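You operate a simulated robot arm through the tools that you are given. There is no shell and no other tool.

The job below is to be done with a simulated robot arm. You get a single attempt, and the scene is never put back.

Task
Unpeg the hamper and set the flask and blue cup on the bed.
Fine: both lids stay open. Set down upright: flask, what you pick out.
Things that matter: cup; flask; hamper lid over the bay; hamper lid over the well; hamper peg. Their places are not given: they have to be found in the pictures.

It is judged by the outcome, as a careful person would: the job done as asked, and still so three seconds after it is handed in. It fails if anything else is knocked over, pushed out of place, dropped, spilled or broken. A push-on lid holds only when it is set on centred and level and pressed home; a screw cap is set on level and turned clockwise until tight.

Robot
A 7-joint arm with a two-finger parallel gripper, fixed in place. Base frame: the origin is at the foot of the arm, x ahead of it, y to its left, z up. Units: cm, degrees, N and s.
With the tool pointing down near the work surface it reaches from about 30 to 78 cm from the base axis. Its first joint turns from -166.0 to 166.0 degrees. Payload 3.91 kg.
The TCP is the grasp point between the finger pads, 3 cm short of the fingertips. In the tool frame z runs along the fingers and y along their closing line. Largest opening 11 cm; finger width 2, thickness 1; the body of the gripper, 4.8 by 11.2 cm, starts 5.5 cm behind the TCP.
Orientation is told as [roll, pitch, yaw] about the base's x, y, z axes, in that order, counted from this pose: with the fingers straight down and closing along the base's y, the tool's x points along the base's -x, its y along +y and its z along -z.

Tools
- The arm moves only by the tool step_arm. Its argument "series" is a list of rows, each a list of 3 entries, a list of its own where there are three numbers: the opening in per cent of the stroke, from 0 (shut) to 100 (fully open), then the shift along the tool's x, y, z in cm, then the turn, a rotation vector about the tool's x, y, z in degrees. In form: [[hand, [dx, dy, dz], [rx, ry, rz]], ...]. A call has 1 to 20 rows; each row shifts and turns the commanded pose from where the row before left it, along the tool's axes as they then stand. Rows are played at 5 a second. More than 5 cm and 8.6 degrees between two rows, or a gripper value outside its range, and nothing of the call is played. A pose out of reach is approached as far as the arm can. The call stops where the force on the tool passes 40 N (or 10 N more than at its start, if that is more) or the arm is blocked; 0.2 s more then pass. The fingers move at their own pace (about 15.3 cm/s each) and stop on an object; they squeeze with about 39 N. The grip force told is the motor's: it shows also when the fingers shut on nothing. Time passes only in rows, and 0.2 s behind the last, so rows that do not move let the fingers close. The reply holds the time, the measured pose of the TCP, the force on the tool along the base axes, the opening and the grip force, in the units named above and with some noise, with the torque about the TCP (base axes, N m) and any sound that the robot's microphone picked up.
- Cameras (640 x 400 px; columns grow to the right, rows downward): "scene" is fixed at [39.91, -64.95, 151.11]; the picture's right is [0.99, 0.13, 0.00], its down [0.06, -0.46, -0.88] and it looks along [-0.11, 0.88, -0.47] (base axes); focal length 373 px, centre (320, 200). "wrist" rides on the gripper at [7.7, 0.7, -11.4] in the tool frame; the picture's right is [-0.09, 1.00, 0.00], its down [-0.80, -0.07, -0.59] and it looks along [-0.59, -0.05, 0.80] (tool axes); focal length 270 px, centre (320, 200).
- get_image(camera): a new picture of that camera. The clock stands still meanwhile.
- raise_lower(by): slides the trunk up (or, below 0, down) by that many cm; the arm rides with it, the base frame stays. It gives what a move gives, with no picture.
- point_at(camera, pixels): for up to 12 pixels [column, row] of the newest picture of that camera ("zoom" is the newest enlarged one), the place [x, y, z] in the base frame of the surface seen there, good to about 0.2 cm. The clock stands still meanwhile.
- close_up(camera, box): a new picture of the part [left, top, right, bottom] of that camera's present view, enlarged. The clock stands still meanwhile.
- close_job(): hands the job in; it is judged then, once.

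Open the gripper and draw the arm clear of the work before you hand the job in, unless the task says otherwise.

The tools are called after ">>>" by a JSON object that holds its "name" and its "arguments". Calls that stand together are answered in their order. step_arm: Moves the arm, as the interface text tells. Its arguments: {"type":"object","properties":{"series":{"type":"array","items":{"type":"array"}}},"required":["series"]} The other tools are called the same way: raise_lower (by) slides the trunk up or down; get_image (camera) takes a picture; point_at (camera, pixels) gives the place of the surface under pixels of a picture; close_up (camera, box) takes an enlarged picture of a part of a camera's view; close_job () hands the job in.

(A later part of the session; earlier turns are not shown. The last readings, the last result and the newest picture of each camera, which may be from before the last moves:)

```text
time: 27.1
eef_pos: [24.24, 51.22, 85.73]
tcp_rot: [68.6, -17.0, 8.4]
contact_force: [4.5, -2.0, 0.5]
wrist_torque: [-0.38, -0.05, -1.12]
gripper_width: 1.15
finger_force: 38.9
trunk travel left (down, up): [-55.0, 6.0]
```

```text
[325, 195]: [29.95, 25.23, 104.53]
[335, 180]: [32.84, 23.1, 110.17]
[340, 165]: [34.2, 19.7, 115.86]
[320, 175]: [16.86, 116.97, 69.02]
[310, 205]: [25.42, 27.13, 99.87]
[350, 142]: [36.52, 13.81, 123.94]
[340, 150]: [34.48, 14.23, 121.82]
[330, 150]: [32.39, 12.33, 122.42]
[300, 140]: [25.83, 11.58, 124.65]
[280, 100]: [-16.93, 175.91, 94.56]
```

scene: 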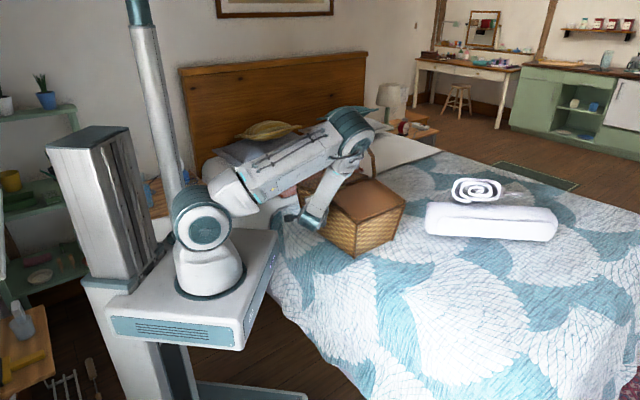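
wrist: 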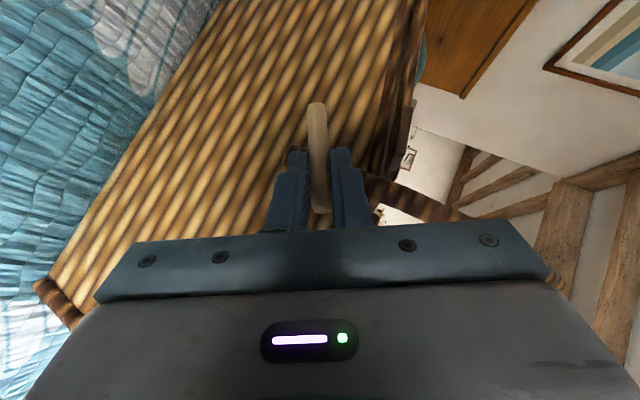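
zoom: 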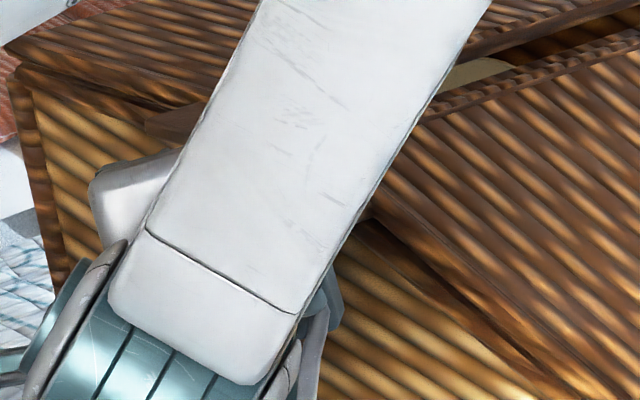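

The arm links (y 12–27) are well clear of the hamper. I turn the last ~24°.

>>> {"name": "step_arm", "arguments": {"series": [[0, [0.013, -0.285, 0.015], [-6.13, 0, 5.14]], [0, [0.013, -0.285, 0.015], [-6.13, 0, 5.14]], [0, [0.013, -0.285, 0.015], [-6.13, 0, 5.14]], [0, [0, 0, 0], [0, 0, 0]]]}}

>>> {"name": "get_image", "arguments": {"camera": "wrist"}}

>>> {"name": "get_image", "arguments": {"camera": "scene"}}

```text
time: 28.1
eef_pos: [24.38, 51.13, 84.89]
tcp_rot: [87.6, -1.8, 5.3]
contact_force: [2.7, 1.4, 0.6]
wrist_torque: [-0.76, 0.31, -0.56]
gripper_width: 1.15
finger_force: 39.0
trunk travel left (down, up): [-55.0, 6.0]
```

```text
taken
```

wrist: 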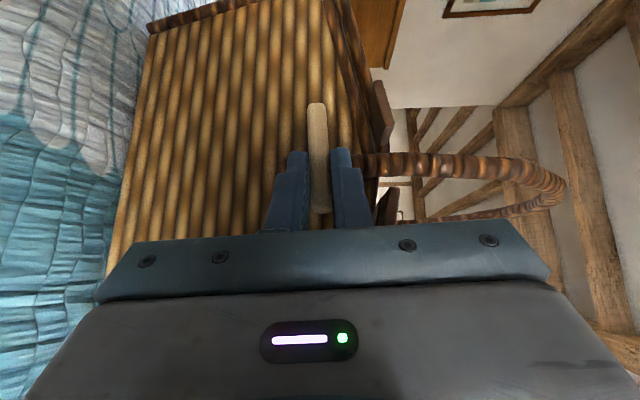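

```text
taken
```

scene: 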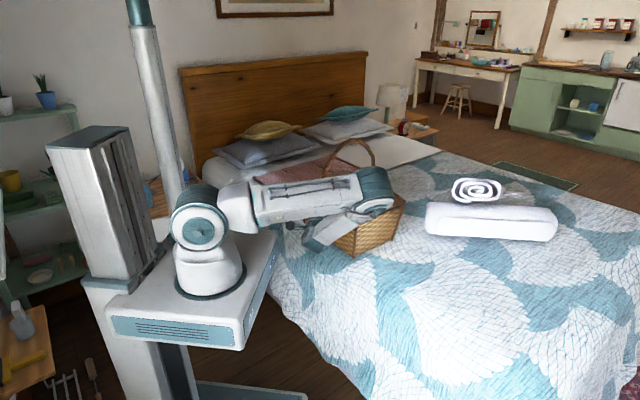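

The peg is now horizontal (hamper slats appear vertical in the wrist view). I open slightly, then back straight off.

>>> {"name": "step_arm", "arguments": {"series": [[20, [0, 0, 0], [0, 0, 0]], [20, [0, 0, 0], [0, 0, 0]], [20, [0, 0, -2], [0, 0, 0]], [20, [0, 0, -3], [0, 0, 0]], [20, [0, 0, 0], [0, 0, 0]]]}}

>>> {"name": "get_image", "arguments": {"camera": "wrist"}}

```text
time: 29.3
eef_pos: [24.71, 46.09, 85.33]
tcp_rot: [87.6, -1.9, 5.2]
contact_force: [-0.2, -0.7, 0.4]
wrist_torque: [0.0, 0.01, -0.01]
gripper_width: 2.2
finger_force: 0.0
trunk travel left (down, up): [-55.0, 6.0]
```

```text
taken
```

wrist: 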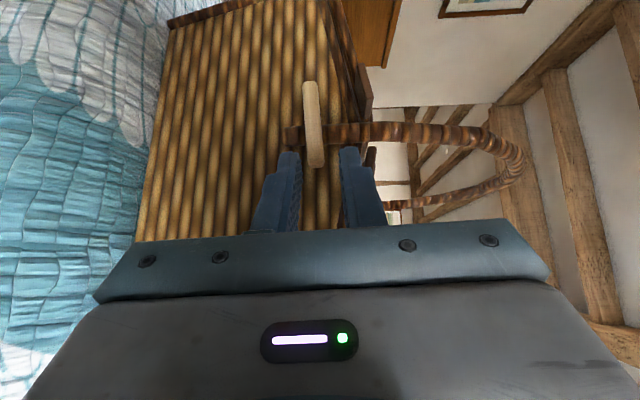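

The peg now lies horizontal across the handle foot. The gripper is well oriented (closing vertically) to take the right lid tab; I measure the tab precisely.

>>> {"name": "close_up", "arguments": {"camera": "scene", "box": [295, 175, 375, 225]}}

>>> {"name": "close_up", "arguments": {"camera": "wrist", "box": [270, 60, 430, 160]}}

```text
8.00 times, centred on (335, 200) of scene
```

zoom: 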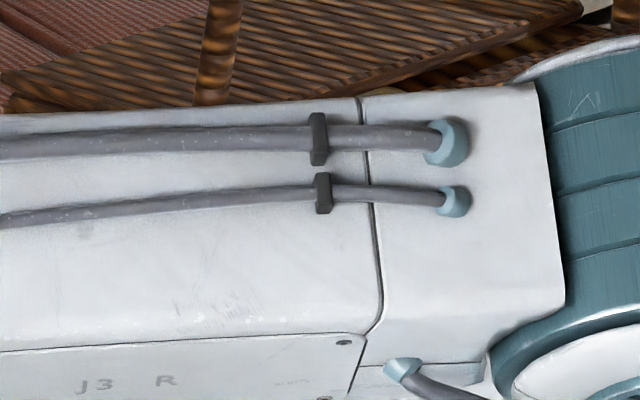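

```text
4.00 times, centred on (350, 110) of wrist
```

zoom: 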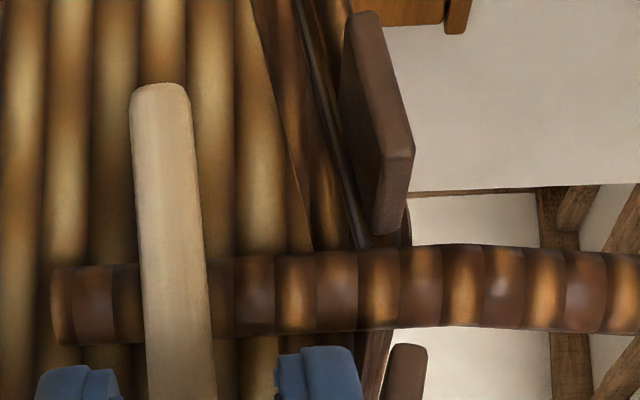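

Tab A (right lid) is centred near (27.7,51.5,88.5). I shift in front of it with fingers open 2.2 cm vertically, then check the view.

>>> {"name": "step_arm", "arguments": {"series": [[20, [-1.66, 1.53, -0.5], [0, 0, 0]], [20, [-1.66, 1.53, -0.5], [0, 0, 0]], [20, [0, 0, 0], [0, 0, 0]]]}}

>>> {"name": "get_image", "arguments": {"camera": "wrist"}}

```text
time: 30.1
eef_pos: [28.06, 45.5, 88.6]
tcp_rot: [87.6, -2.0, 5.3]
contact_force: [0.5, -0.1, 0.8]
wrist_torque: [-0.01, 0.0, 0.0]
gripper_width: 2.21
finger_force: 0.0
trunk travel left (down, up): [-55.0, 6.0]
```

```text
taken
```

wrist: 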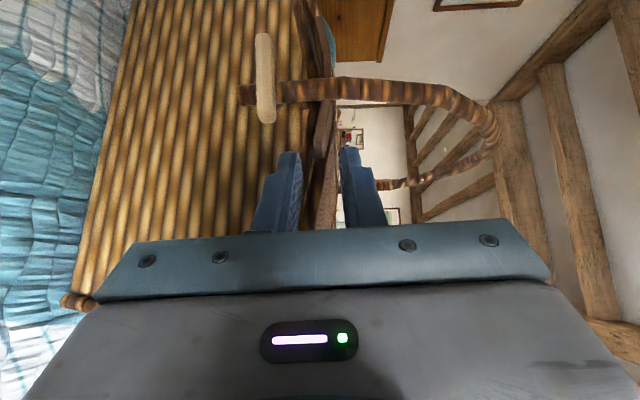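

I enlarge the region between the fingers to see tab A.

>>> {"name": "close_up", "arguments": {"camera": "wrist", "box": [260, 90, 388, 230]}}

>>> {"name": "point_at", "arguments": {"camera": "wrist", "pixels": [[320, 125], [322, 140], [325, 110], [330, 125], [325, 150], [328, 180], [318, 200], [330, 135], [265, 50], [266, 110]]}}

```text
2.86 times, centred on (324, 160) of wrist
```

zoom: 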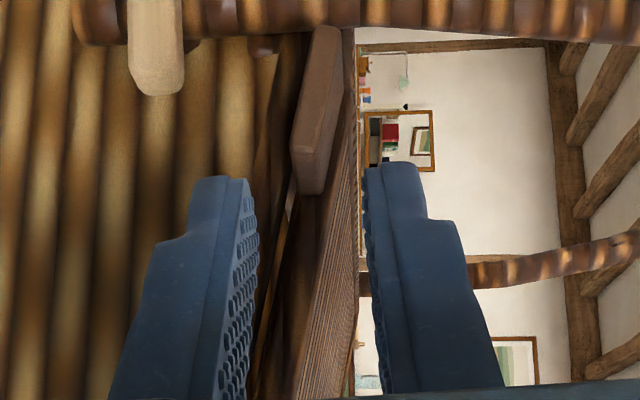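

```text
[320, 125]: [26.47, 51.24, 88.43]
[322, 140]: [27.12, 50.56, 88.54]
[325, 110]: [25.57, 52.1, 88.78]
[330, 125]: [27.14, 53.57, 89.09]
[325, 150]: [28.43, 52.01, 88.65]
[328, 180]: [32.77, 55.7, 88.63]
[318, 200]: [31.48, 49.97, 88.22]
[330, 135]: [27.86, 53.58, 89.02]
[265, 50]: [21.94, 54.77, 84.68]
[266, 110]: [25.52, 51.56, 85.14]
```

Tab A's front edge is at x+y≈77.6, z 88.1–89.0, lined up between the fingers. I advance 3.8 cm and close on it.

>>> {"name": "step_arm", "arguments": {"series": [[20, [0, 0.05, 2.0], [0, 0, 0]], [20, [0, 0.05, 1.8], [0, 0, 0]], [20, [0, 0, 0], [0, 0, 0]]]}}

>>> {"name": "get_image", "arguments": {"camera": "wrist"}}

```text
time: 30.9
eef_pos: [27.56, 49.31, 88.55]
tcp_rot: [87.7, -2.1, 5.2]
contact_force: [0.1, 0.3, -0.2]
wrist_torque: [-0.01, 0.01, -0.02]
gripper_width: 2.18
finger_force: 0.0
trunk travel left (down, up): [-55.0, 6.0]
```

```text
taken
```

wrist: 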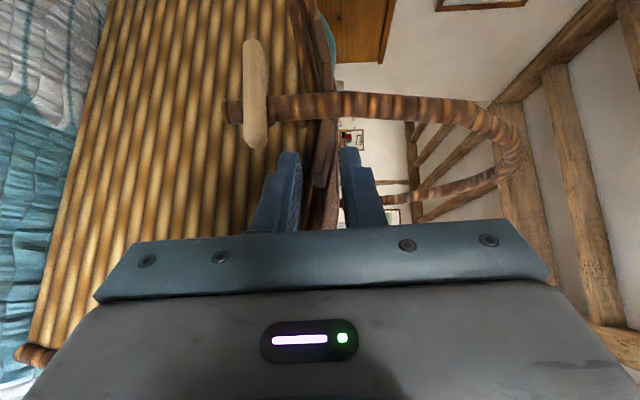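

The tab is caged between the fingers. I raise 2.5 cm with the fingers still loose to see whether the lid lifts and about which edge.

>>> {"name": "step_arm", "arguments": {"series": [[20, [0, 1.0, 0], [0, 0, 0]], [20, [0, 0.8, 0], [0, 0, 0]], [20, [0, 0.7, 0], [0, 0, 0]], [20, [0, 0, 0], [0, 0, 0]]]}}

>>> {"name": "get_image", "arguments": {"camera": "wrist"}}

>>> {"name": "get_image", "arguments": {"camera": "scene"}}

```text
time: 31.9
eef_pos: [27.72, 49.38, 90.99]
tcp_rot: [87.7, -2.0, 5.3]
contact_force: [0.6, -0.8, -1.8]
wrist_torque: [-0.03, 0.03, -0.02]
gripper_width: 2.31
finger_force: 0.4
trunk travel left (down, up): [-55.0, 6.0]
```

```text
taken
```

wrist: 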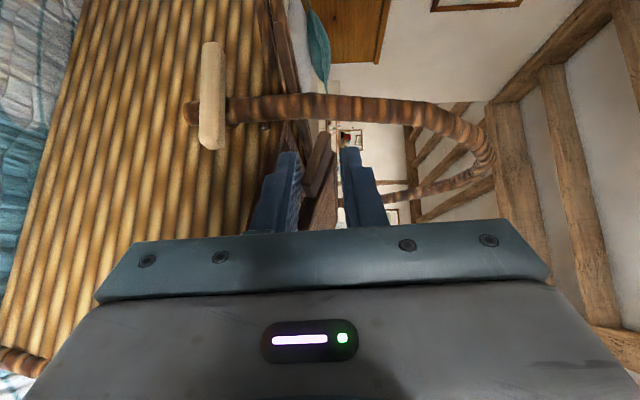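

```text
taken
```

scene: 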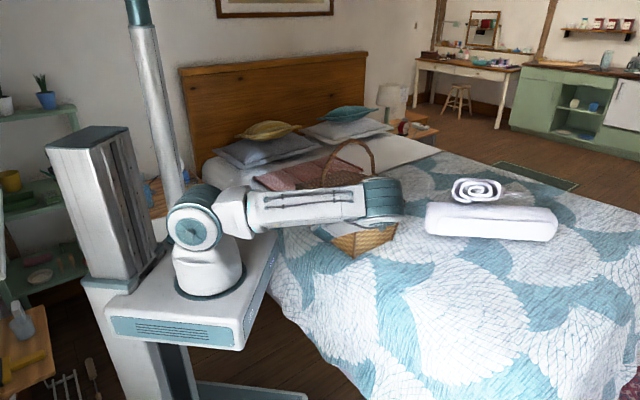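

The right lid lifts freely (≈2 N) and tilts up on its inner side, so it is hinged at its outer edge. I widen the cage and keep lifting with the lower finger along the arc.

>>> {"name": "step_arm", "arguments": {"series": [[32, [0.14, 1.61, 0.16], [0, 0, 0]], [45, [0.14, 1.61, 0.16], [0, 0, 0]], [45, [0, 0, 0], [0, 0, 0]]]}}

>>> {"name": "get_image", "arguments": {"camera": "wrist"}}

```text
time: 32.7
eef_pos: [27.27, 49.91, 94.15]
tcp_rot: [87.6, -2.0, 5.3]
contact_force: [0.1, 0.2, -1.6]
wrist_torque: [0.01, 0.01, 0.02]
gripper_width: 5.01
finger_force: 0.7
trunk travel left (down, up): [-55.0, 6.0]
```

```text
taken
```

wrist: 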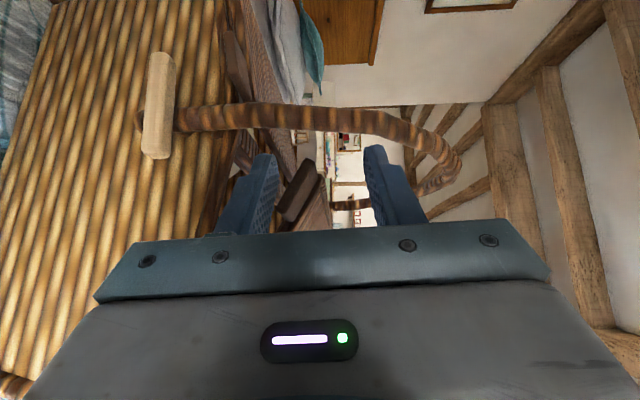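

The tab at (303,190) is riding on the lower finger. I continue along the arc to about 60°.

>>> {"name": "step_arm", "arguments": {"series": [[45, [-0.85, 2.33, -1.02], [0, 0, 0]], [45, [-1.28, 1.99, -1.55], [0, 0, 0]], [45, [0, 0, 0], [0, 0, 0]]]}}

>>> {"name": "get_image", "arguments": {"camera": "wrist"}}

>>> {"name": "get_image", "arguments": {"camera": "scene"}}

```text
time: 33.5
eef_pos: [29.37, 47.6, 98.64]
tcp_rot: [87.6, -2.0, 5.4]
contact_force: [-0.6, 0.5, 0.1]
wrist_torque: [0.0, 0.03, 0.0]
gripper_width: 4.95
finger_force: 0.0
trunk travel left (down, up): [-55.0, 6.0]
```

```text
taken
```

wrist: 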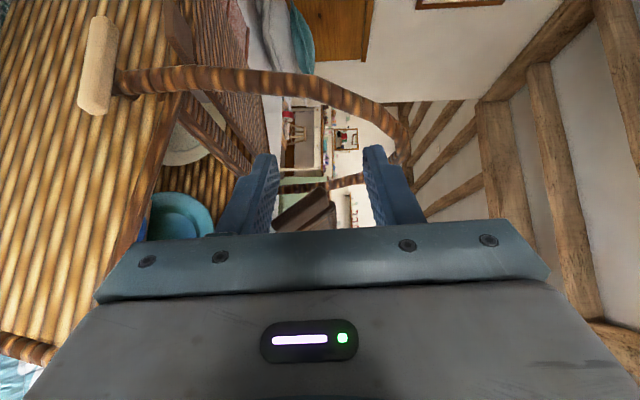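

```text
taken
```

scene: 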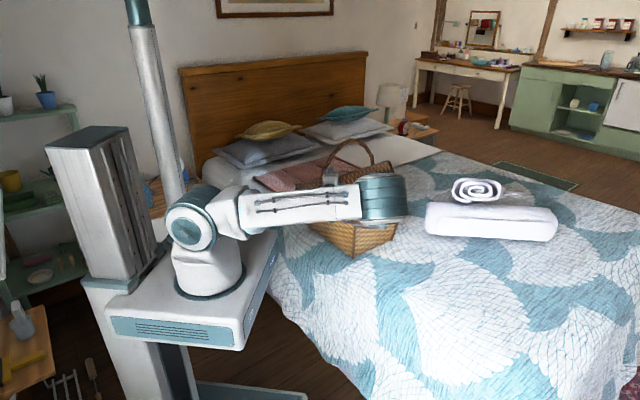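

The compartment is opening — a blue cup rim shows at (180,218). I check the tab contact close up.

>>> {"name": "close_up", "arguments": {"camera": "wrist", "box": [100, 60, 420, 240]}}

>>> {"name": "point_at", "arguments": {"camera": "wrist", "pixels": [[310, 195], [295, 215], [325, 208], [300, 225], [275, 215], [180, 205], [180, 225], [185, 160], [215, 170]]}}

```text
2.00 times, centred on (260, 150) of wrist
```

zoom: 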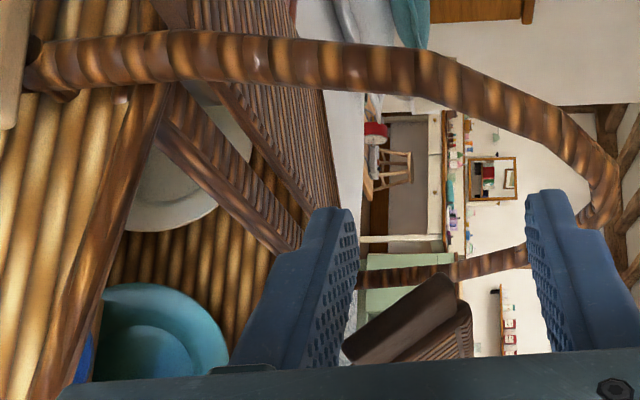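

```text
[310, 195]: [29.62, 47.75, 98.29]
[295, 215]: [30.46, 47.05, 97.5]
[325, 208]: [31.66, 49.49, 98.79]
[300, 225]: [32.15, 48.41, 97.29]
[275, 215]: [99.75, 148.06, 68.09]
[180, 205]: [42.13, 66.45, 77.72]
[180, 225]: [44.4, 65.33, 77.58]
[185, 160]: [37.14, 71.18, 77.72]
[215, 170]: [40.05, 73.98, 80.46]
```

The tab (front face at (29.6–30.5,47–47.8), z≈98) is at roughly 53°. I continue along the arc to about 72°.

>>> {"name": "step_arm", "arguments": {"series": [[45, [-1.49, 1.43, -1.79], [0, 0, 0]], [45, [-1.67, 1.01, -2.0], [0, 0, 0]], [45, [0, 0, 0], [0, 0, 0]]]}}

>>> {"name": "get_image", "arguments": {"camera": "wrist"}}

```text
time: 34.3
eef_pos: [32.77, 44.23, 101.36]
tcp_rot: [87.6, -2.0, 5.2]
contact_force: [0.9, -0.1, 1.1]
wrist_torque: [0.02, 0.01, -0.03]
gripper_width: 4.94
finger_force: 0.1
trunk travel left (down, up): [-55.0, 6.0]
```

```text
taken
```

wrist: 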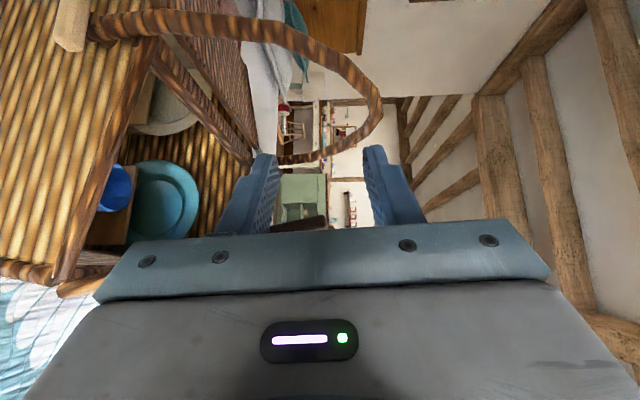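

Blue cup visible at (115,188), with teal plates beside it. I continue pushing the lid over past vertical.

>>> {"name": "step_arm", "arguments": {"series": [[45, [-1.81, 0.4, -2.17], [0, 0, 0]], [45, [-1.79, -0.15, -2.15], [0, 0, 0]], [45, [0, 0, 0], [0, 0, 0]]]}}

>>> {"name": "get_image", "arguments": {"camera": "wrist"}}

>>> {"name": "get_image", "arguments": {"camera": "scene"}}

```text
time: 35.1
eef_pos: [36.78, 40.24, 101.88]
tcp_rot: [87.6, -1.9, 5.2]
contact_force: [-0.2, 0.2, -0.5]
wrist_torque: [0.02, -0.02, 0.0]
gripper_width: 4.94
finger_force: 0.0
trunk travel left (down, up): [-55.0, 6.0]
```

```text
taken
```

wrist: 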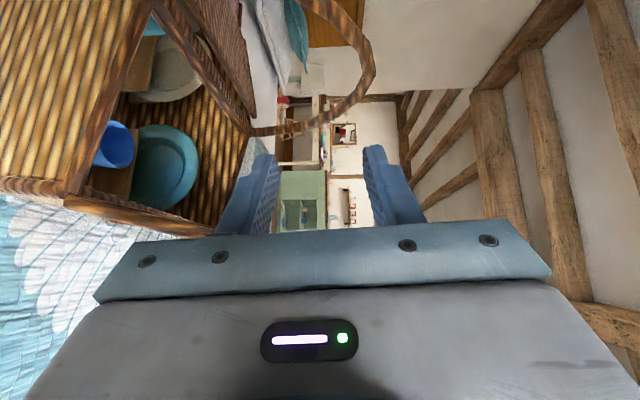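

```text
taken
```

scene: 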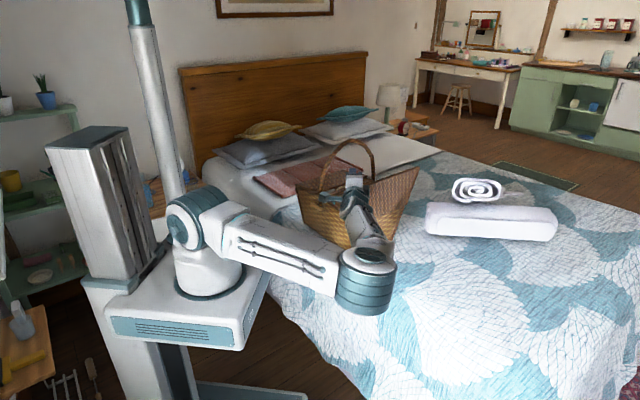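

The lid now stands up at scene (400,200). I zoom in to see its angle and whether it's resting open.

>>> {"name": "close_up", "arguments": {"camera": "scene", "box": [290, 130, 450, 270]}}

>>> {"name": "point_at", "arguments": {"camera": "zoom", "pixels": [[470, 100], [430, 180], [500, 120], [400, 240], [440, 130], [460, 230], [420, 270], [370, 110], [545, 130], [530, 110]]}}

```text
2.86 times, centred on (370, 200) of scene
```

zoom: 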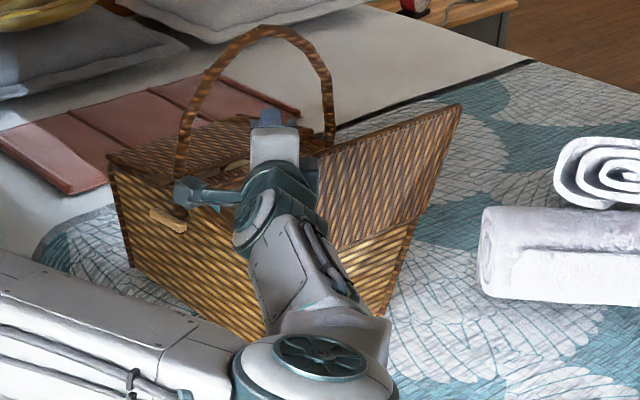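

```text
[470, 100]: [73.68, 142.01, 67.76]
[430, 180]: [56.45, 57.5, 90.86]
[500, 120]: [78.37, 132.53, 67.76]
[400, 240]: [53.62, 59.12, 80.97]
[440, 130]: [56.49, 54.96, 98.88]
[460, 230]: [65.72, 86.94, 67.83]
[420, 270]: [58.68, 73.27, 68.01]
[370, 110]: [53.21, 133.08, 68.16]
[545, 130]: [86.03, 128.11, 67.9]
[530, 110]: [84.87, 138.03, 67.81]
```

Lid A leans ~13° past vertical and rests open on its own. I retreat backwards and up, then bring the gripper back to pointing down.

>>> {"name": "step_arm", "arguments": {"series": [[45, [0, 0, -4], [0, 0, 0]], [45, [0, 2, -4], [0, 0, 0]], [45, [0, 3, 0], [8, 0, 0]], [45, [0, 3, 0], [8, 0, 0]], [45, [0, 0, 0], [8, 0, 0]], [45, [0, 0, 0], [8, 0, 0]], [45, [0, 0, 0], [8, 0, 0]], [45, [0, 0, 0], [8, 0, 0]], [45, [0, 0, 0], [8, 0, 0]], [45, [0, 0, 0], [8, 0, 0]], [45, [0, 0, 0], [8, 0, 0]], [45, [0, 0, 0], [8, 0, 0]], [45, [0, 0, 0], [7.6, 0, 0]], [45, [0, 0, 0], [0, 0, 0]]]}}

>>> {"name": "get_image", "arguments": {"camera": "scene"}}

>>> {"name": "get_image", "arguments": {"camera": "wrist"}}

```text
time: 38.1
eef_pos: [37.14, 32.95, 110.09]
tcp_rot: [0.1, -1.9, 5.2]
contact_force: [0.0, 0.2, 0.3]
wrist_torque: [-0.02, 0.0, 0.01]
gripper_width: 4.92
finger_force: 0.1
trunk travel left (down, up): [-55.0, 6.0]
```

```text
taken
```

scene: 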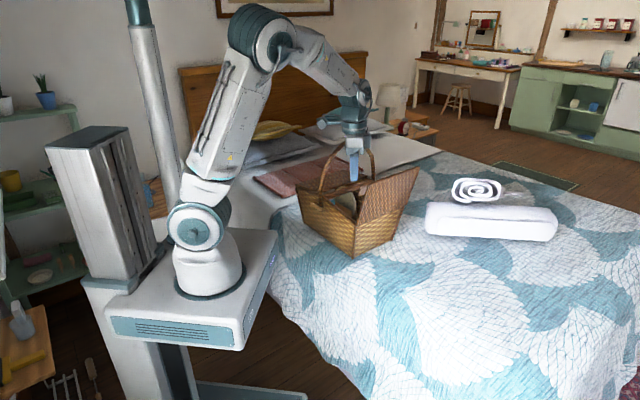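

```text
taken
```

wrist: 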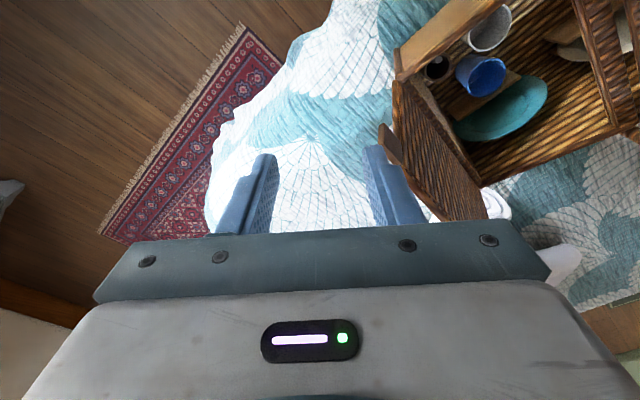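

The open compartment shows several items: a dark one at (436,68), a white cup at (490,28), a blue cup at (482,75), teal plate at (505,108). I zoom in and measure.

>>> {"name": "close_up", "arguments": {"camera": "wrist", "box": [380, 0, 640, 160]}}

>>> {"name": "close_up", "arguments": {"camera": "scene", "box": [290, 150, 430, 260]}}

```text
2.46 times, centred on (510, 80) of wrist
```

zoom: 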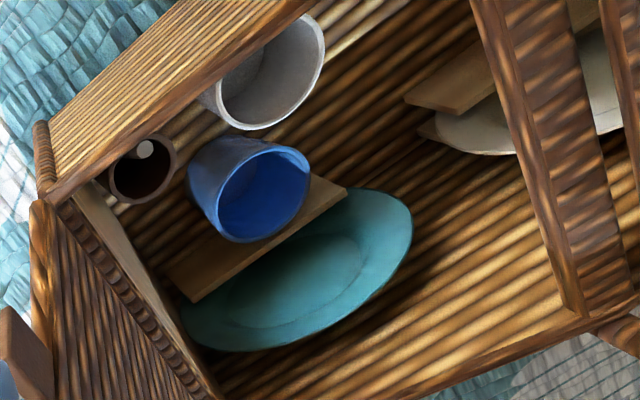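

```text
3.64 times, centred on (360, 205) of scene
```

zoom: 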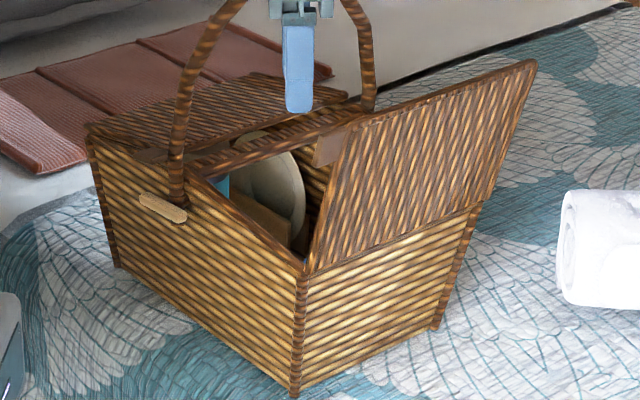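

The blue cup stands among a white cup, a dark container and plates. I'll move in front of the hamper (yaw 45°) for a better look down into this compartment.

>>> {"name": "step_arm", "arguments": {"series": [[45, [0, 0, 0], [0, 1.9, -8]], [45, [0, 0, 0], [0, 0, -8]], [45, [0, 0, 0], [0, 0, -8]], [45, [0, 0, 0], [0, 0, -8]], [45, [0, 0, 0], [0, 0, -8]], [45, [-0.78, 3.7, 1.5], [0, 0, 0]], [45, [-0.78, 3.7, 1.5], [0, 0, 0]], [45, [-0.78, 3.7, 1.5], [0, 0, 0]], [45, [-0.78, 3.7, 1.5], [0, 0, 0]], [45, [0, 0, 0], [0, 0, 0]]]}}

>>> {"name": "get_image", "arguments": {"camera": "wrist"}}

```text
time: 40.3
eef_pos: [28.78, 45.74, 104.02]
tcp_rot: [-0.2, 0.0, 45.3]
contact_force: [0.5, 0.3, 0.8]
wrist_torque: [-0.01, -0.01, -0.01]
gripper_width: 4.93
finger_force: 0.2
trunk travel left (down, up): [-55.0, 6.0]
```

```text
taken
```

wrist: 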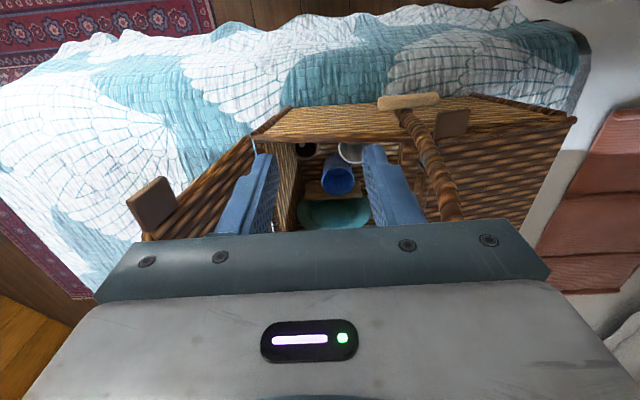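

The blue cup is at (338,180) between the fingers. I zoom in and measure its rim and neighbours.

>>> {"name": "close_up", "arguments": {"camera": "wrist", "box": [260, 130, 404, 230]}}

>>> {"name": "point_at", "arguments": {"camera": "wrist", "pixels": [[338, 155], [324, 175], [352, 175], [338, 192], [338, 170], [338, 185], [325, 186], [352, 186], [350, 155], [305, 150], [335, 215], [300, 190]]}}

```text
4.00 times, centred on (332, 180) of wrist
```

zoom: 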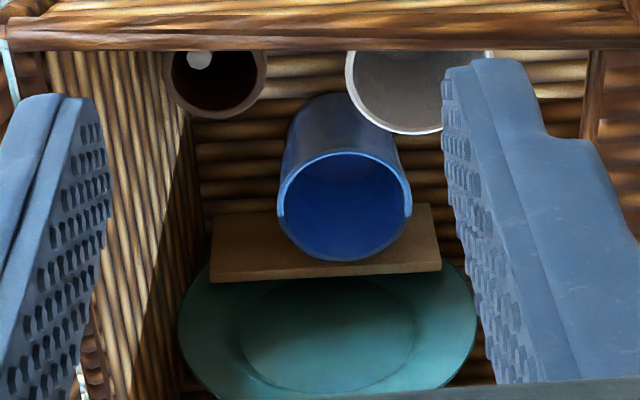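

```text
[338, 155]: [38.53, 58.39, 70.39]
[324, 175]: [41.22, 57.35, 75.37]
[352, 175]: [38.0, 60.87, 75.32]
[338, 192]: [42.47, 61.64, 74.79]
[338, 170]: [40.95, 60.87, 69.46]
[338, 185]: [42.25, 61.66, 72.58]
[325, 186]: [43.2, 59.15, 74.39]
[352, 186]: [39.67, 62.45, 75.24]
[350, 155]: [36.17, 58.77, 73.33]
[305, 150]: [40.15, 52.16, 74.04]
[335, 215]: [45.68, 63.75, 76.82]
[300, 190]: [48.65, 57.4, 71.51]
```

The cup stands upright. I measure the rim points precisely in the zoomed picture.

>>> {"name": "point_at", "arguments": {"camera": "zoom", "pixels": [[279, 207], [411, 205], [345, 154], [345, 259], [345, 100], [345, 235], [345, 190], [350, 90], [215, 55], [230, 240], [430, 230], [330, 275]]}}

>>> {"name": "point_at", "arguments": {"camera": "wrist", "pixels": [[329, 167], [347, 167], [331, 193], [347, 193], [310, 145], [350, 163], [300, 145], [345, 160], [370, 145], [290, 140]]}}

```text
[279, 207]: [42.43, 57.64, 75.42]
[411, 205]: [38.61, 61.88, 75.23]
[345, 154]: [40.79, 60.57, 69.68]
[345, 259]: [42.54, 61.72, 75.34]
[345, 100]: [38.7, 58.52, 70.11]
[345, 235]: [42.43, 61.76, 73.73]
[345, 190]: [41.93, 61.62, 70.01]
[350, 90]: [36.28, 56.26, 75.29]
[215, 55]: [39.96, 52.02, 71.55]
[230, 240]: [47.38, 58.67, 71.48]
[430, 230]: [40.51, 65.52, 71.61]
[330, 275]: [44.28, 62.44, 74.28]
```

```text
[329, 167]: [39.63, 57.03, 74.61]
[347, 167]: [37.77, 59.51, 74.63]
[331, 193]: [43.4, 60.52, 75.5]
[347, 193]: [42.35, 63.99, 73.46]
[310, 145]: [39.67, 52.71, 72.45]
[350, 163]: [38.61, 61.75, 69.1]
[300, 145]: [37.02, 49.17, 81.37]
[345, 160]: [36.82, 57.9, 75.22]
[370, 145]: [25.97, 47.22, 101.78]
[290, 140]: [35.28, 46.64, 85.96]
```

Blue cup: centre ≈(40.5,59.8), rim z≈75.4, diameter ≈5.7 cm, floor ≈69.5. Before going in I check the handle and lid clearances and the wrist's bulk.

>>> {"name": "close_up", "arguments": {"camera": "scene", "box": [280, 60, 440, 200]}}

>>> {"name": "point_at", "arguments": {"camera": "wrist", "pixels": [[415, 130], [430, 165], [445, 200], [452, 218], [405, 102], [440, 215], [160, 200], [250, 145], [230, 170], [395, 150], [460, 170], [430, 120]]}}

```text
2.86 times, centred on (360, 130) of scene
```

zoom: 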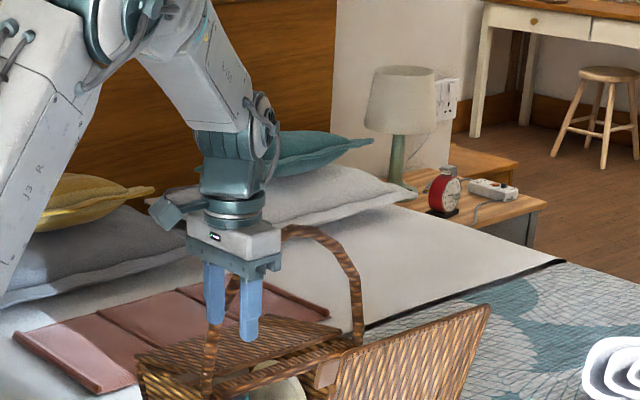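

```text
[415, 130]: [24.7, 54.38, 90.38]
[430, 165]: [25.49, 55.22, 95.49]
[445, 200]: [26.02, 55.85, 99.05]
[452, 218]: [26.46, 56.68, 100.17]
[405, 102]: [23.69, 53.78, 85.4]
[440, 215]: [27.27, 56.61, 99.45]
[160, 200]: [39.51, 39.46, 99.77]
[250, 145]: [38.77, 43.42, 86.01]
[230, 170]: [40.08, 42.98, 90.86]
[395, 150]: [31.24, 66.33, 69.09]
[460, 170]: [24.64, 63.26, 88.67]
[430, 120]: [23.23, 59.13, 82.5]
```

The palm (11.2 cm wide) is the limiting part; wrist above is narrower. I check the middle crossbar's position between the lids.

>>> {"name": "close_up", "arguments": {"camera": "scene", "box": [310, 160, 422, 230]}}

>>> {"name": "point_at", "arguments": {"camera": "zoom", "pixels": [[150, 165], [200, 140], [250, 115], [160, 180], [260, 122], [130, 155], [215, 120], [200, 160], [230, 200], [120, 185], [300, 105], [280, 95]]}}

```text
5.71 times, centred on (366, 195) of scene
```

zoom: 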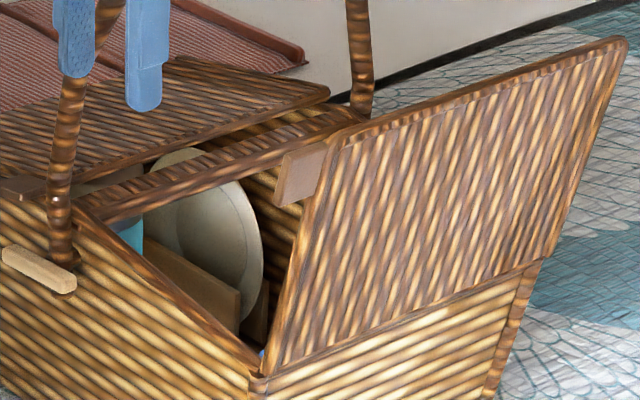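

```text
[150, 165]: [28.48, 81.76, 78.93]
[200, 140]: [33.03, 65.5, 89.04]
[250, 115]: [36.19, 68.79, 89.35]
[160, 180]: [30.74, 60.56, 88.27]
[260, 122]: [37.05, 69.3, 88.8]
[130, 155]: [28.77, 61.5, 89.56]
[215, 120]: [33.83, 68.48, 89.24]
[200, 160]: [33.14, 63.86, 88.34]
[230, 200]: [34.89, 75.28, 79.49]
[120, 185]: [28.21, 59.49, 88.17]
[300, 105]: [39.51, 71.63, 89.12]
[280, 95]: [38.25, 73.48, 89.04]
```

The middle crossbar spans about u −20.8…−23.4 (z≈88–89), leaving ~1.3 cm beside the palm when centred over the cup. I move over the cup at z=104 with the gripper opened to 7.5 cm.

>>> {"name": "step_arm", "arguments": {"series": [[68, [-4.55, 0.4, 0], [0, 0, 0]], [68, [-4.55, 0.4, 0], [0, 0, 0]], [68, [-4.55, 0.4, 0], [0, 0, 0]], [68, [-4.55, 0.4, 0], [0, 0, 0]], [68, [0, 0, 0], [0, 0, 0]]]}}

>>> {"name": "get_image", "arguments": {"camera": "wrist"}}

```text
time: 41.5
eef_pos: [40.39, 59.73, 104.03]
tcp_rot: [-0.2, 0.0, 45.3]
contact_force: [1.2, -0.7, -0.3]
wrist_torque: [0.0, -0.03, 0.01]
gripper_width: 7.47
finger_force: 0.0
trunk travel left (down, up): [-55.0, 6.0]
```

```text
taken
```

wrist: 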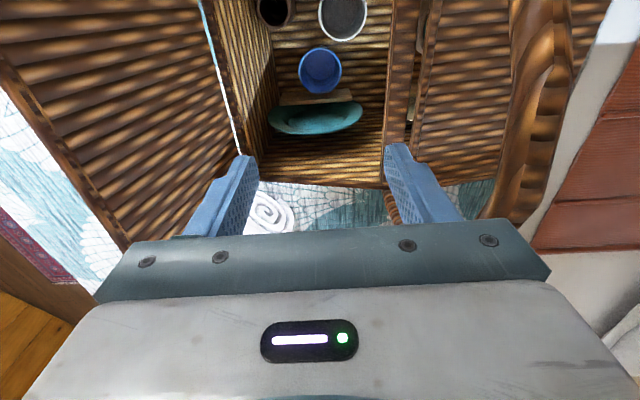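

The blue cup now appears at (320,70), exactly on the approach axis. I re-measure its rim from this view.

>>> {"name": "close_up", "arguments": {"camera": "wrist", "box": [240, 0, 432, 120]}}

>>> {"name": "point_at", "arguments": {"camera": "zoom", "pixels": [[198, 232], [338, 232], [268, 165], [268, 300], [262, 60], [345, 130], [410, 60], [115, 85], [150, 310], [400, 310], [495, 200], [560, 200]]}}

```text
3.33 times, centred on (336, 60) of wrist
```

zoom: 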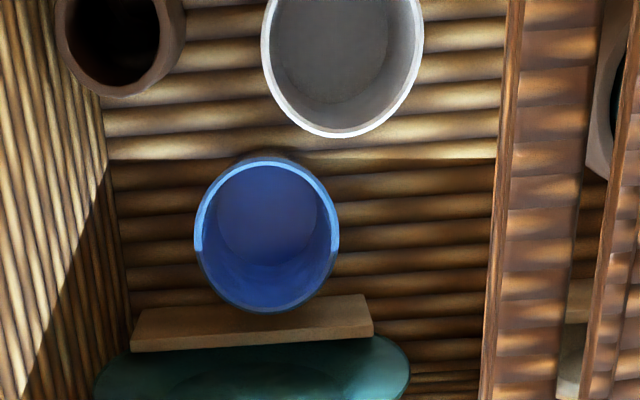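

```text
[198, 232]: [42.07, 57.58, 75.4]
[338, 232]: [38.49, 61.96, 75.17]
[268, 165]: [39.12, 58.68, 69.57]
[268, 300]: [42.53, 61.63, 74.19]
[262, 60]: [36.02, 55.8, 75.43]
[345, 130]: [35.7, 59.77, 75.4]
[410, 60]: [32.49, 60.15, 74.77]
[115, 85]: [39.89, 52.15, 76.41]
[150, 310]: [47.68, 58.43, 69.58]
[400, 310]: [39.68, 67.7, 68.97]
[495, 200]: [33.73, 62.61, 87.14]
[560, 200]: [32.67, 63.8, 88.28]
```

Cup centre (40.3,59.75), radius 2.85; neighbours and the crossbar (edge at u≈−20.4) leave room. I descend straight down 20 cm first.

>>> {"name": "step_arm", "arguments": {"series": [[68, [0, 0, 4], [0, 0, 0]], [68, [0, 0, 4], [0, 0, 0]], [68, [0, 0, 4], [0, 0, 0]], [68, [0, 0, 4], [0, 0, 0]], [68, [0, 0, 4], [0, 0, 0]], [68, [0, 0, 0], [0, 0, 0]]]}}

>>> {"name": "get_image", "arguments": {"camera": "wrist"}}

>>> {"name": "get_image", "arguments": {"camera": "scene"}}

```text
time: 42.9
eef_pos: [40.53, 59.66, 84.04]
tcp_rot: [-0.1, 0.0, 45.3]
contact_force: [-1.0, 0.3, 0.2]
wrist_torque: [-0.03, -0.03, -0.04]
gripper_width: 7.5
finger_force: 0.0
trunk travel left (down, up): [-55.0, 6.0]
```

```text
taken
```

wrist: 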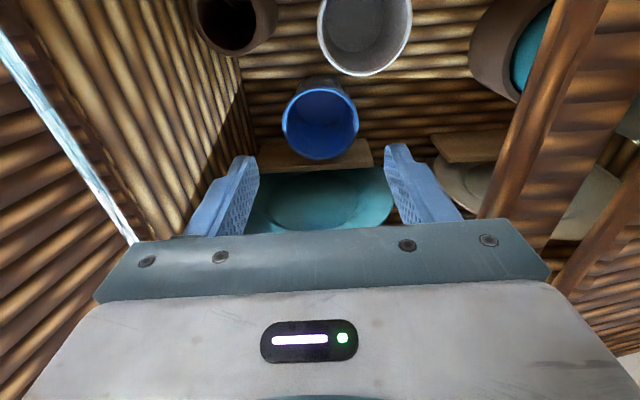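

```text
taken
```

scene: 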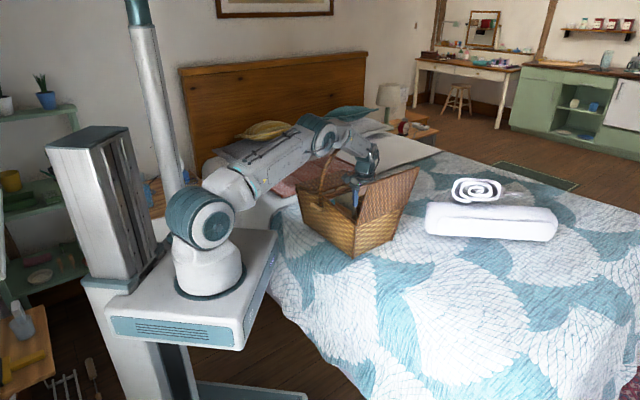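

Alignment is good. The forearm passes near the handle in the scene view (around (325,140)), so I measure clearance before lowering further.

>>> {"name": "close_up", "arguments": {"camera": "scene", "box": [280, 100, 440, 240]}}

>>> {"name": "point_at", "arguments": {"camera": "scene", "pixels": [[300, 140], [315, 135], [325, 145], [335, 150], [345, 150], [350, 160], [325, 155], [320, 150], [340, 160], [330, 160], [365, 165], [310, 155]]}}

```text
2.86 times, centred on (360, 170) of scene
```

zoom: 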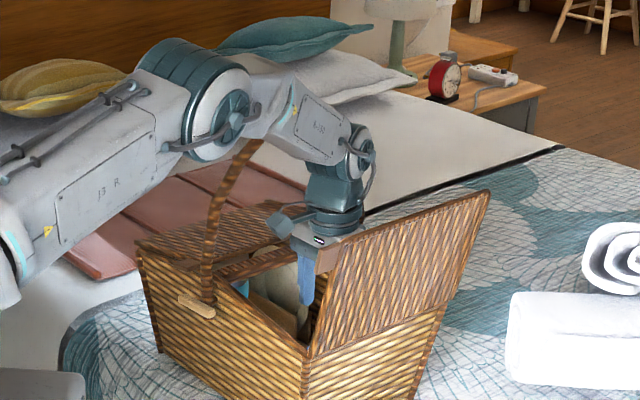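

```text
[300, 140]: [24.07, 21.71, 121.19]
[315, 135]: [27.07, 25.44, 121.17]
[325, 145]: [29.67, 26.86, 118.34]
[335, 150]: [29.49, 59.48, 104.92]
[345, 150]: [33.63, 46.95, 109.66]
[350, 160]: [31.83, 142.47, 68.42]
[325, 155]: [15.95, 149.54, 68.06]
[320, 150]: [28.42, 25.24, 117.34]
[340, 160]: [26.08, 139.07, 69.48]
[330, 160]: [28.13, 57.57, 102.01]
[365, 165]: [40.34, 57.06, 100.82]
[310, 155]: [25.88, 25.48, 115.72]
```

The forearm passes at u≈−9 while the handle is at u≈−21, so it's clear. I descend the remaining 9.6 cm to straddle the cup.

>>> {"name": "step_arm", "arguments": {"series": [[68, [0, 0.0, 3.2], [0, 0, 0]], [68, [0, 0, 3.2], [0, 0, 0]], [68, [0, 0, 3.2], [0, 0, 0]], [68, [0, 0, 0], [0, 0, 0]]]}}

>>> {"name": "get_image", "arguments": {"camera": "wrist"}}

```text
time: 43.9
eef_pos: [40.65, 59.48, 74.45]
tcp_rot: [-0.1, 0.0, 45.3]
contact_force: [-0.2, -0.7, -0.5]
wrist_torque: [-0.04, 0.0, -0.01]
gripper_width: 7.5
finger_force: 0.1
trunk travel left (down, up): [-55.0, 6.0]
```

```text
taken
```

wrist: 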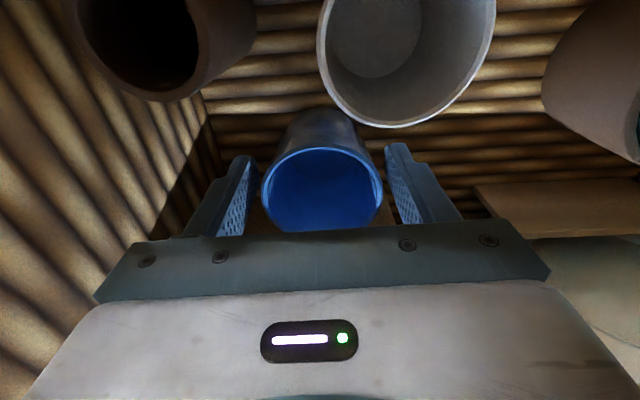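

The cup is centred between the fingers (247–393, cup 263–383). I close on it.

>>> {"name": "step_arm", "arguments": {"series": [[56, [0, 0, 0], [0, 0, 0]], [45, [0, 0, 0], [0, 0, 0]], [40, [0, 0, 0], [0, 0, 0]], [40, [0, 0, 0], [0, 0, 0]]]}}

>>> {"name": "get_image", "arguments": {"camera": "wrist"}}

```text
time: 44.9
eef_pos: [40.57, 59.63, 74.53]
tcp_rot: [-0.1, 0.1, 45.3]
contact_force: [-0.3, -0.1, 0.1]
wrist_torque: [-0.01, -0.01, 0.03]
gripper_width: 5.88
finger_force: 39.1
trunk travel left (down, up): [-55.0, 6.0]
```

```text
taken
```

wrist: 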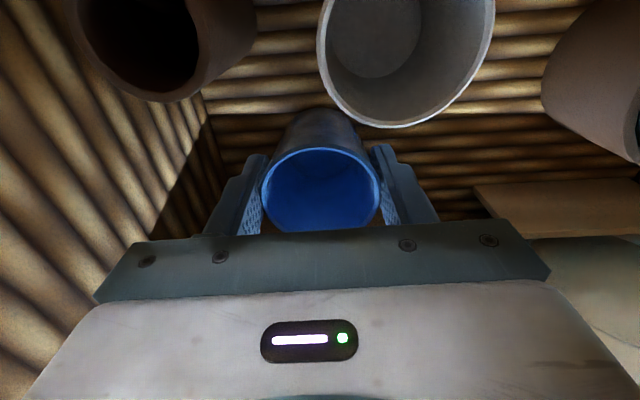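

The cup is gripped (5.88 cm, 39 N). I lift slowly 3 cm and check it comes cleanly.

>>> {"name": "step_arm", "arguments": {"series": [[40, [0, 0, -1], [0, 0, 0]], [40, [0, 0, -2], [0, 0, 0]], [40, [0, 0, 0], [0, 0, 0]]]}}

>>> {"name": "get_image", "arguments": {"camera": "wrist"}}

```text
time: 45.7
eef_pos: [40.69, 59.72, 77.44]
tcp_rot: [-0.2, 0.0, 45.3]
contact_force: [-1.2, -0.4, -1.0]
wrist_torque: [0.0, 0.01, 0.0]
gripper_width: 5.89
finger_force: 39.0
trunk travel left (down, up): [-55.0, 6.0]
```

```text
taken
```

wrist: 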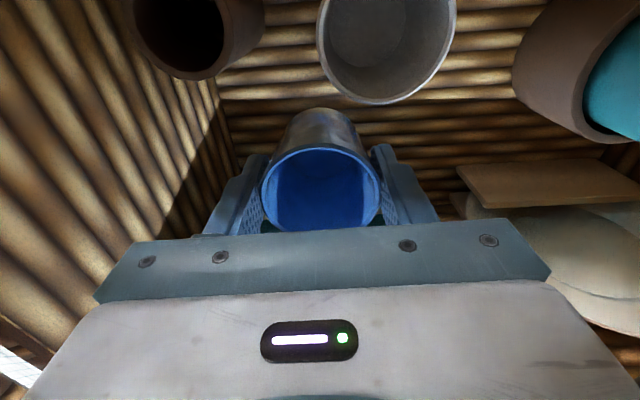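

The cup comes up cleanly with neighbours undisturbed. I lift straight up to z≈112.

>>> {"name": "step_arm", "arguments": {"series": [[40, [0, 0, -3.5], [0, 0, 0]], [40, [0, 0, -3.5], [0, 0, 0]], [40, [0, 0, -3.5], [0, 0, 0]], [40, [0, 0, -3.5], [0, 0, 0]], [40, [0, 0, -3.5], [0, 0, 0]], [40, [0, 0, -3.5], [0, 0, 0]], [40, [0, 0, -3.5], [0, 0, 0]], [40, [0, 0, -3.5], [0, 0, 0]], [40, [0, 0, -3.5], [0, 0, 0]], [40, [0, 0, -3], [0, 0, 0]], [40, [0, 0, 0], [0, 0, 0]]]}}

>>> {"name": "get_image", "arguments": {"camera": "scene"}}

>>> {"name": "get_image", "arguments": {"camera": "wrist"}}

```text
time: 48.1
eef_pos: [40.51, 59.77, 112.04]
tcp_rot: [-0.2, -0.1, 45.3]
contact_force: [0.0, 0.0, 0.6]
wrist_torque: [-0.03, 0.0, 0.01]
gripper_width: 5.87
finger_force: 38.7
trunk travel left (down, up): [-55.0, 6.0]
```

```text
taken
```

scene: 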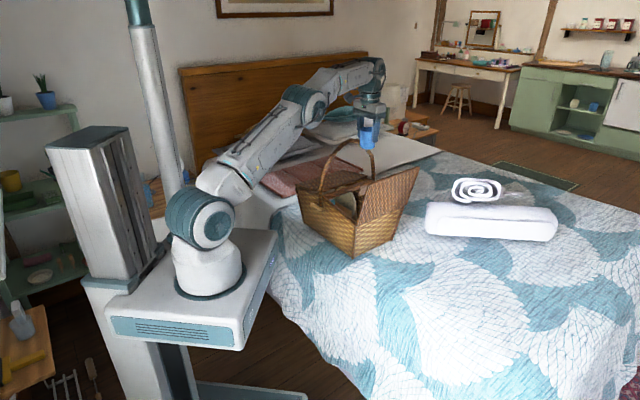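

```text
taken
```

wrist: 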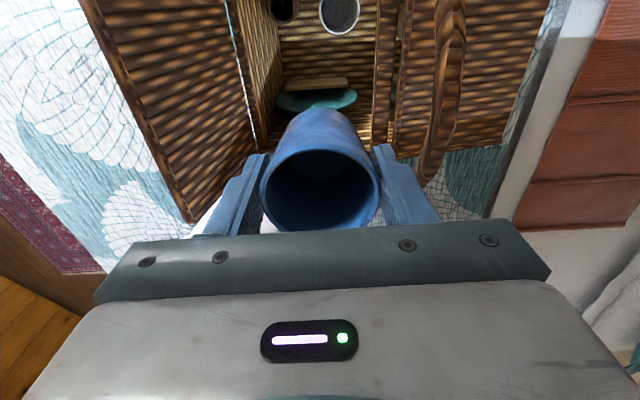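

The cup is held upright above the hamper. I check the bed heights around the intended set-down area near scene (406,282).

>>> {"name": "point_at", "arguments": {"camera": "scene", "pixels": [[406, 282], [395, 275], [418, 290], [400, 295], [415, 272], [430, 300], [445, 310], [440, 285], [420, 310], [385, 300], [390, 265], [455, 300]]}}

>>> {"name": "close_up", "arguments": {"camera": "scene", "box": [340, 220, 500, 340]}}

```text
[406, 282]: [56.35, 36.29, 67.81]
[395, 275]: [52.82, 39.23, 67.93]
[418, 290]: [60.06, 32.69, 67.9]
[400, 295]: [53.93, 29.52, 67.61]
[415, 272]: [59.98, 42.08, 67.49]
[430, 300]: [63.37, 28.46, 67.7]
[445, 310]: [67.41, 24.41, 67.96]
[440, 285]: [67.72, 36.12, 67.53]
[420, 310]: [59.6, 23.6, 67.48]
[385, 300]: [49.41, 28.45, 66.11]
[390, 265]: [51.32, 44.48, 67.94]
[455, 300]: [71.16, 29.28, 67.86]
```

```text
3.33 times, centred on (420, 280) of scene
```

zoom: 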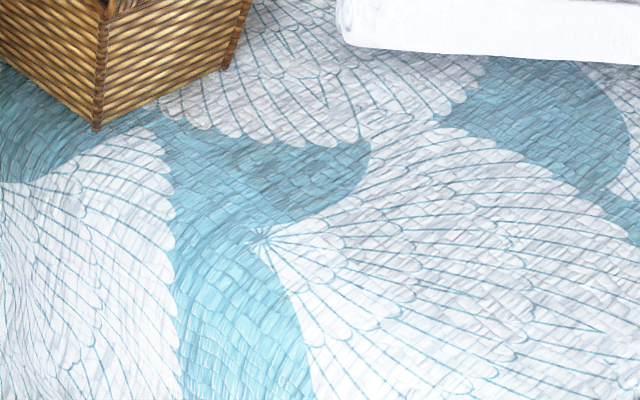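

Bed is flat at z≈67.5–67.9. I carry the cup over the open lid (top ≈102, cup base ≈107) to above (59,38).

>>> {"name": "step_arm", "arguments": {"series": [[40, [0.33, -4.07, 0], [0, 0, 0]], [40, [0.33, -4.07, 0], [0, 0, 0]], [40, [0.33, -4.07, 0], [0, 0, 0]], [40, [0.33, -4.07, 0], [0, 0, 0]], [40, [0.33, -4.07, 0], [0, 0, 0]], [40, [0.33, -4.07, 0], [0, 0, 0]], [40, [0.33, -4.07, 0], [0, 0, 0]], [40, [0, 0, 0], [0, 0, 0]]]}}

>>> {"name": "get_image", "arguments": {"camera": "scene"}}

```text
time: 49.9
eef_pos: [59.16, 37.95, 112.14]
tcp_rot: [-0.1, 0.0, 45.3]
contact_force: [0.7, 0.0, -0.9]
wrist_torque: [-0.02, 0.03, 0.02]
gripper_width: 5.88
finger_force: 38.9
trunk travel left (down, up): [-55.0, 6.0]
```

```text
taken
```

scene: 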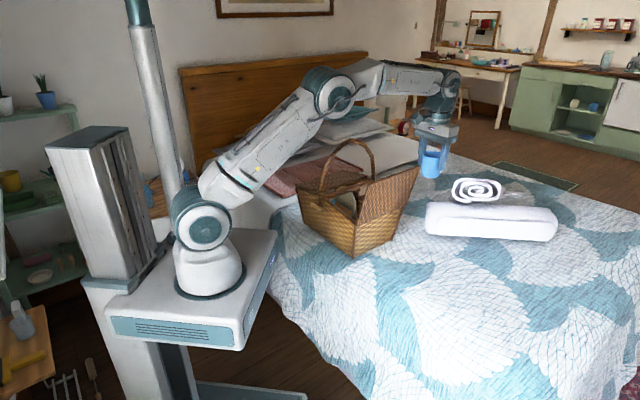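

Now I lower the cup toward the bed, stopping a little above.

>>> {"name": "step_arm", "arguments": {"series": [[40, [0, 0, 4], [0, 0, 0]], [40, [0, 0, 4], [0, 0, 0]], [40, [0, 0, 4], [0, 0, 0]], [40, [0, 0, 4], [0, 0, 0]], [40, [0, 0, 4], [0, 0, 0]], [40, [0, 0, 4], [0, 0, 0]], [40, [0, 0, 4], [0, 0, 0]], [40, [0, 0, 4], [0, 0, 0]], [40, [0, 0, 3.5], [0, 0, 0]], [40, [0, 0, 0], [0, 0, 0]]]}}

>>> {"name": "close_up", "arguments": {"camera": "scene", "box": [340, 180, 500, 300]}}

```text
time: 52.1
eef_pos: [59.05, 38.01, 76.63]
tcp_rot: [-0.2, 0.0, 45.4]
contact_force: [0.0, -0.5, -1.7]
wrist_torque: [0.01, 0.0, -0.01]
gripper_width: 5.88
finger_force: 39.0
trunk travel left (down, up): [-55.0, 6.0]
```

```text
3.33 times, centred on (420, 240) of scene
```

zoom: 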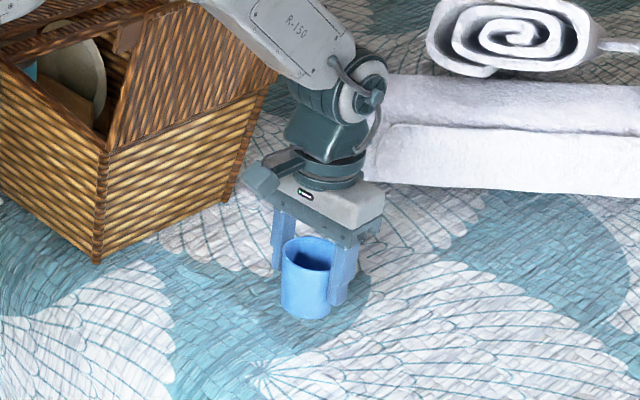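

The cup is upright ~3.5 cm above the bed. I lower slowly, watching for contact force.

>>> {"name": "step_arm", "arguments": {"series": [[40, [0, 0, 1.5], [0, 0, 0]], [40, [0, 0, 1.2], [0, 0, 0]], [40, [0, 0, 0.4], [0, 0, 0]], [40, [0, 0, 0], [0, 0, 0]]]}}

>>> {"name": "get_image", "arguments": {"camera": "scene"}}

```text
time: 53.1
eef_pos: [59.2, 38.02, 73.52]
tcp_rot: [-0.1, 0.1, 45.4]
contact_force: [0.6, -0.4, -0.5]
wrist_torque: [0.0, 0.01, 0.07]
gripper_width: 5.88
finger_force: 38.5
trunk travel left (down, up): [-55.0, 6.0]
```

```text
taken
```

scene: 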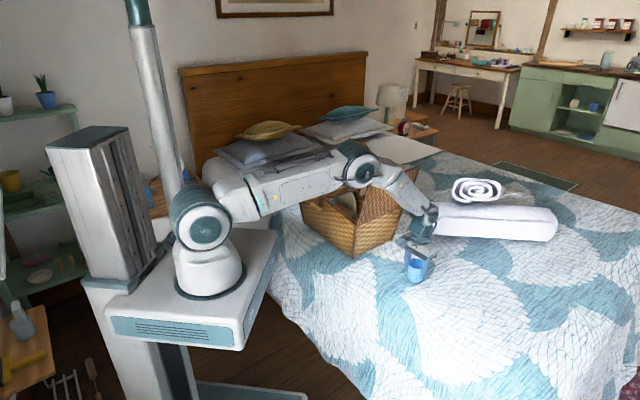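

Not in contact yet. I check the arm's clearance from the open lid and continue down in 0.3 cm steps.

>>> {"name": "point_at", "arguments": {"camera": "scene", "pixels": [[357, 165], [365, 180], [385, 185], [400, 195], [410, 180], [405, 200], [395, 175]]}}

>>> {"name": "step_arm", "arguments": {"series": [[40, [0, 0, 0.3], [0, 0, 0]], [40, [0, 0, 0.2], [0, 0, 0]], [40, [0, 0, 0], [0, 0, 0]]]}}

```text
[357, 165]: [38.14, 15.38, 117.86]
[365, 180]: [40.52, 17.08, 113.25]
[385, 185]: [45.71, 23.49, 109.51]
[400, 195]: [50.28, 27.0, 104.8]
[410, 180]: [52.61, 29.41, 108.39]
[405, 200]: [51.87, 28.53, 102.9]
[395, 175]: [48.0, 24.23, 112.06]
```

```text
time: 53.9
eef_pos: [59.25, 38.01, 73.43]
tcp_rot: [-0.2, -0.5, 45.3]
contact_force: [-0.8, -0.5, 30.2]
wrist_torque: [-0.01, -0.02, 0.03]
gripper_width: 5.9
finger_force: 38.4
trunk travel left (down, up): [-55.0, 6.0]
```

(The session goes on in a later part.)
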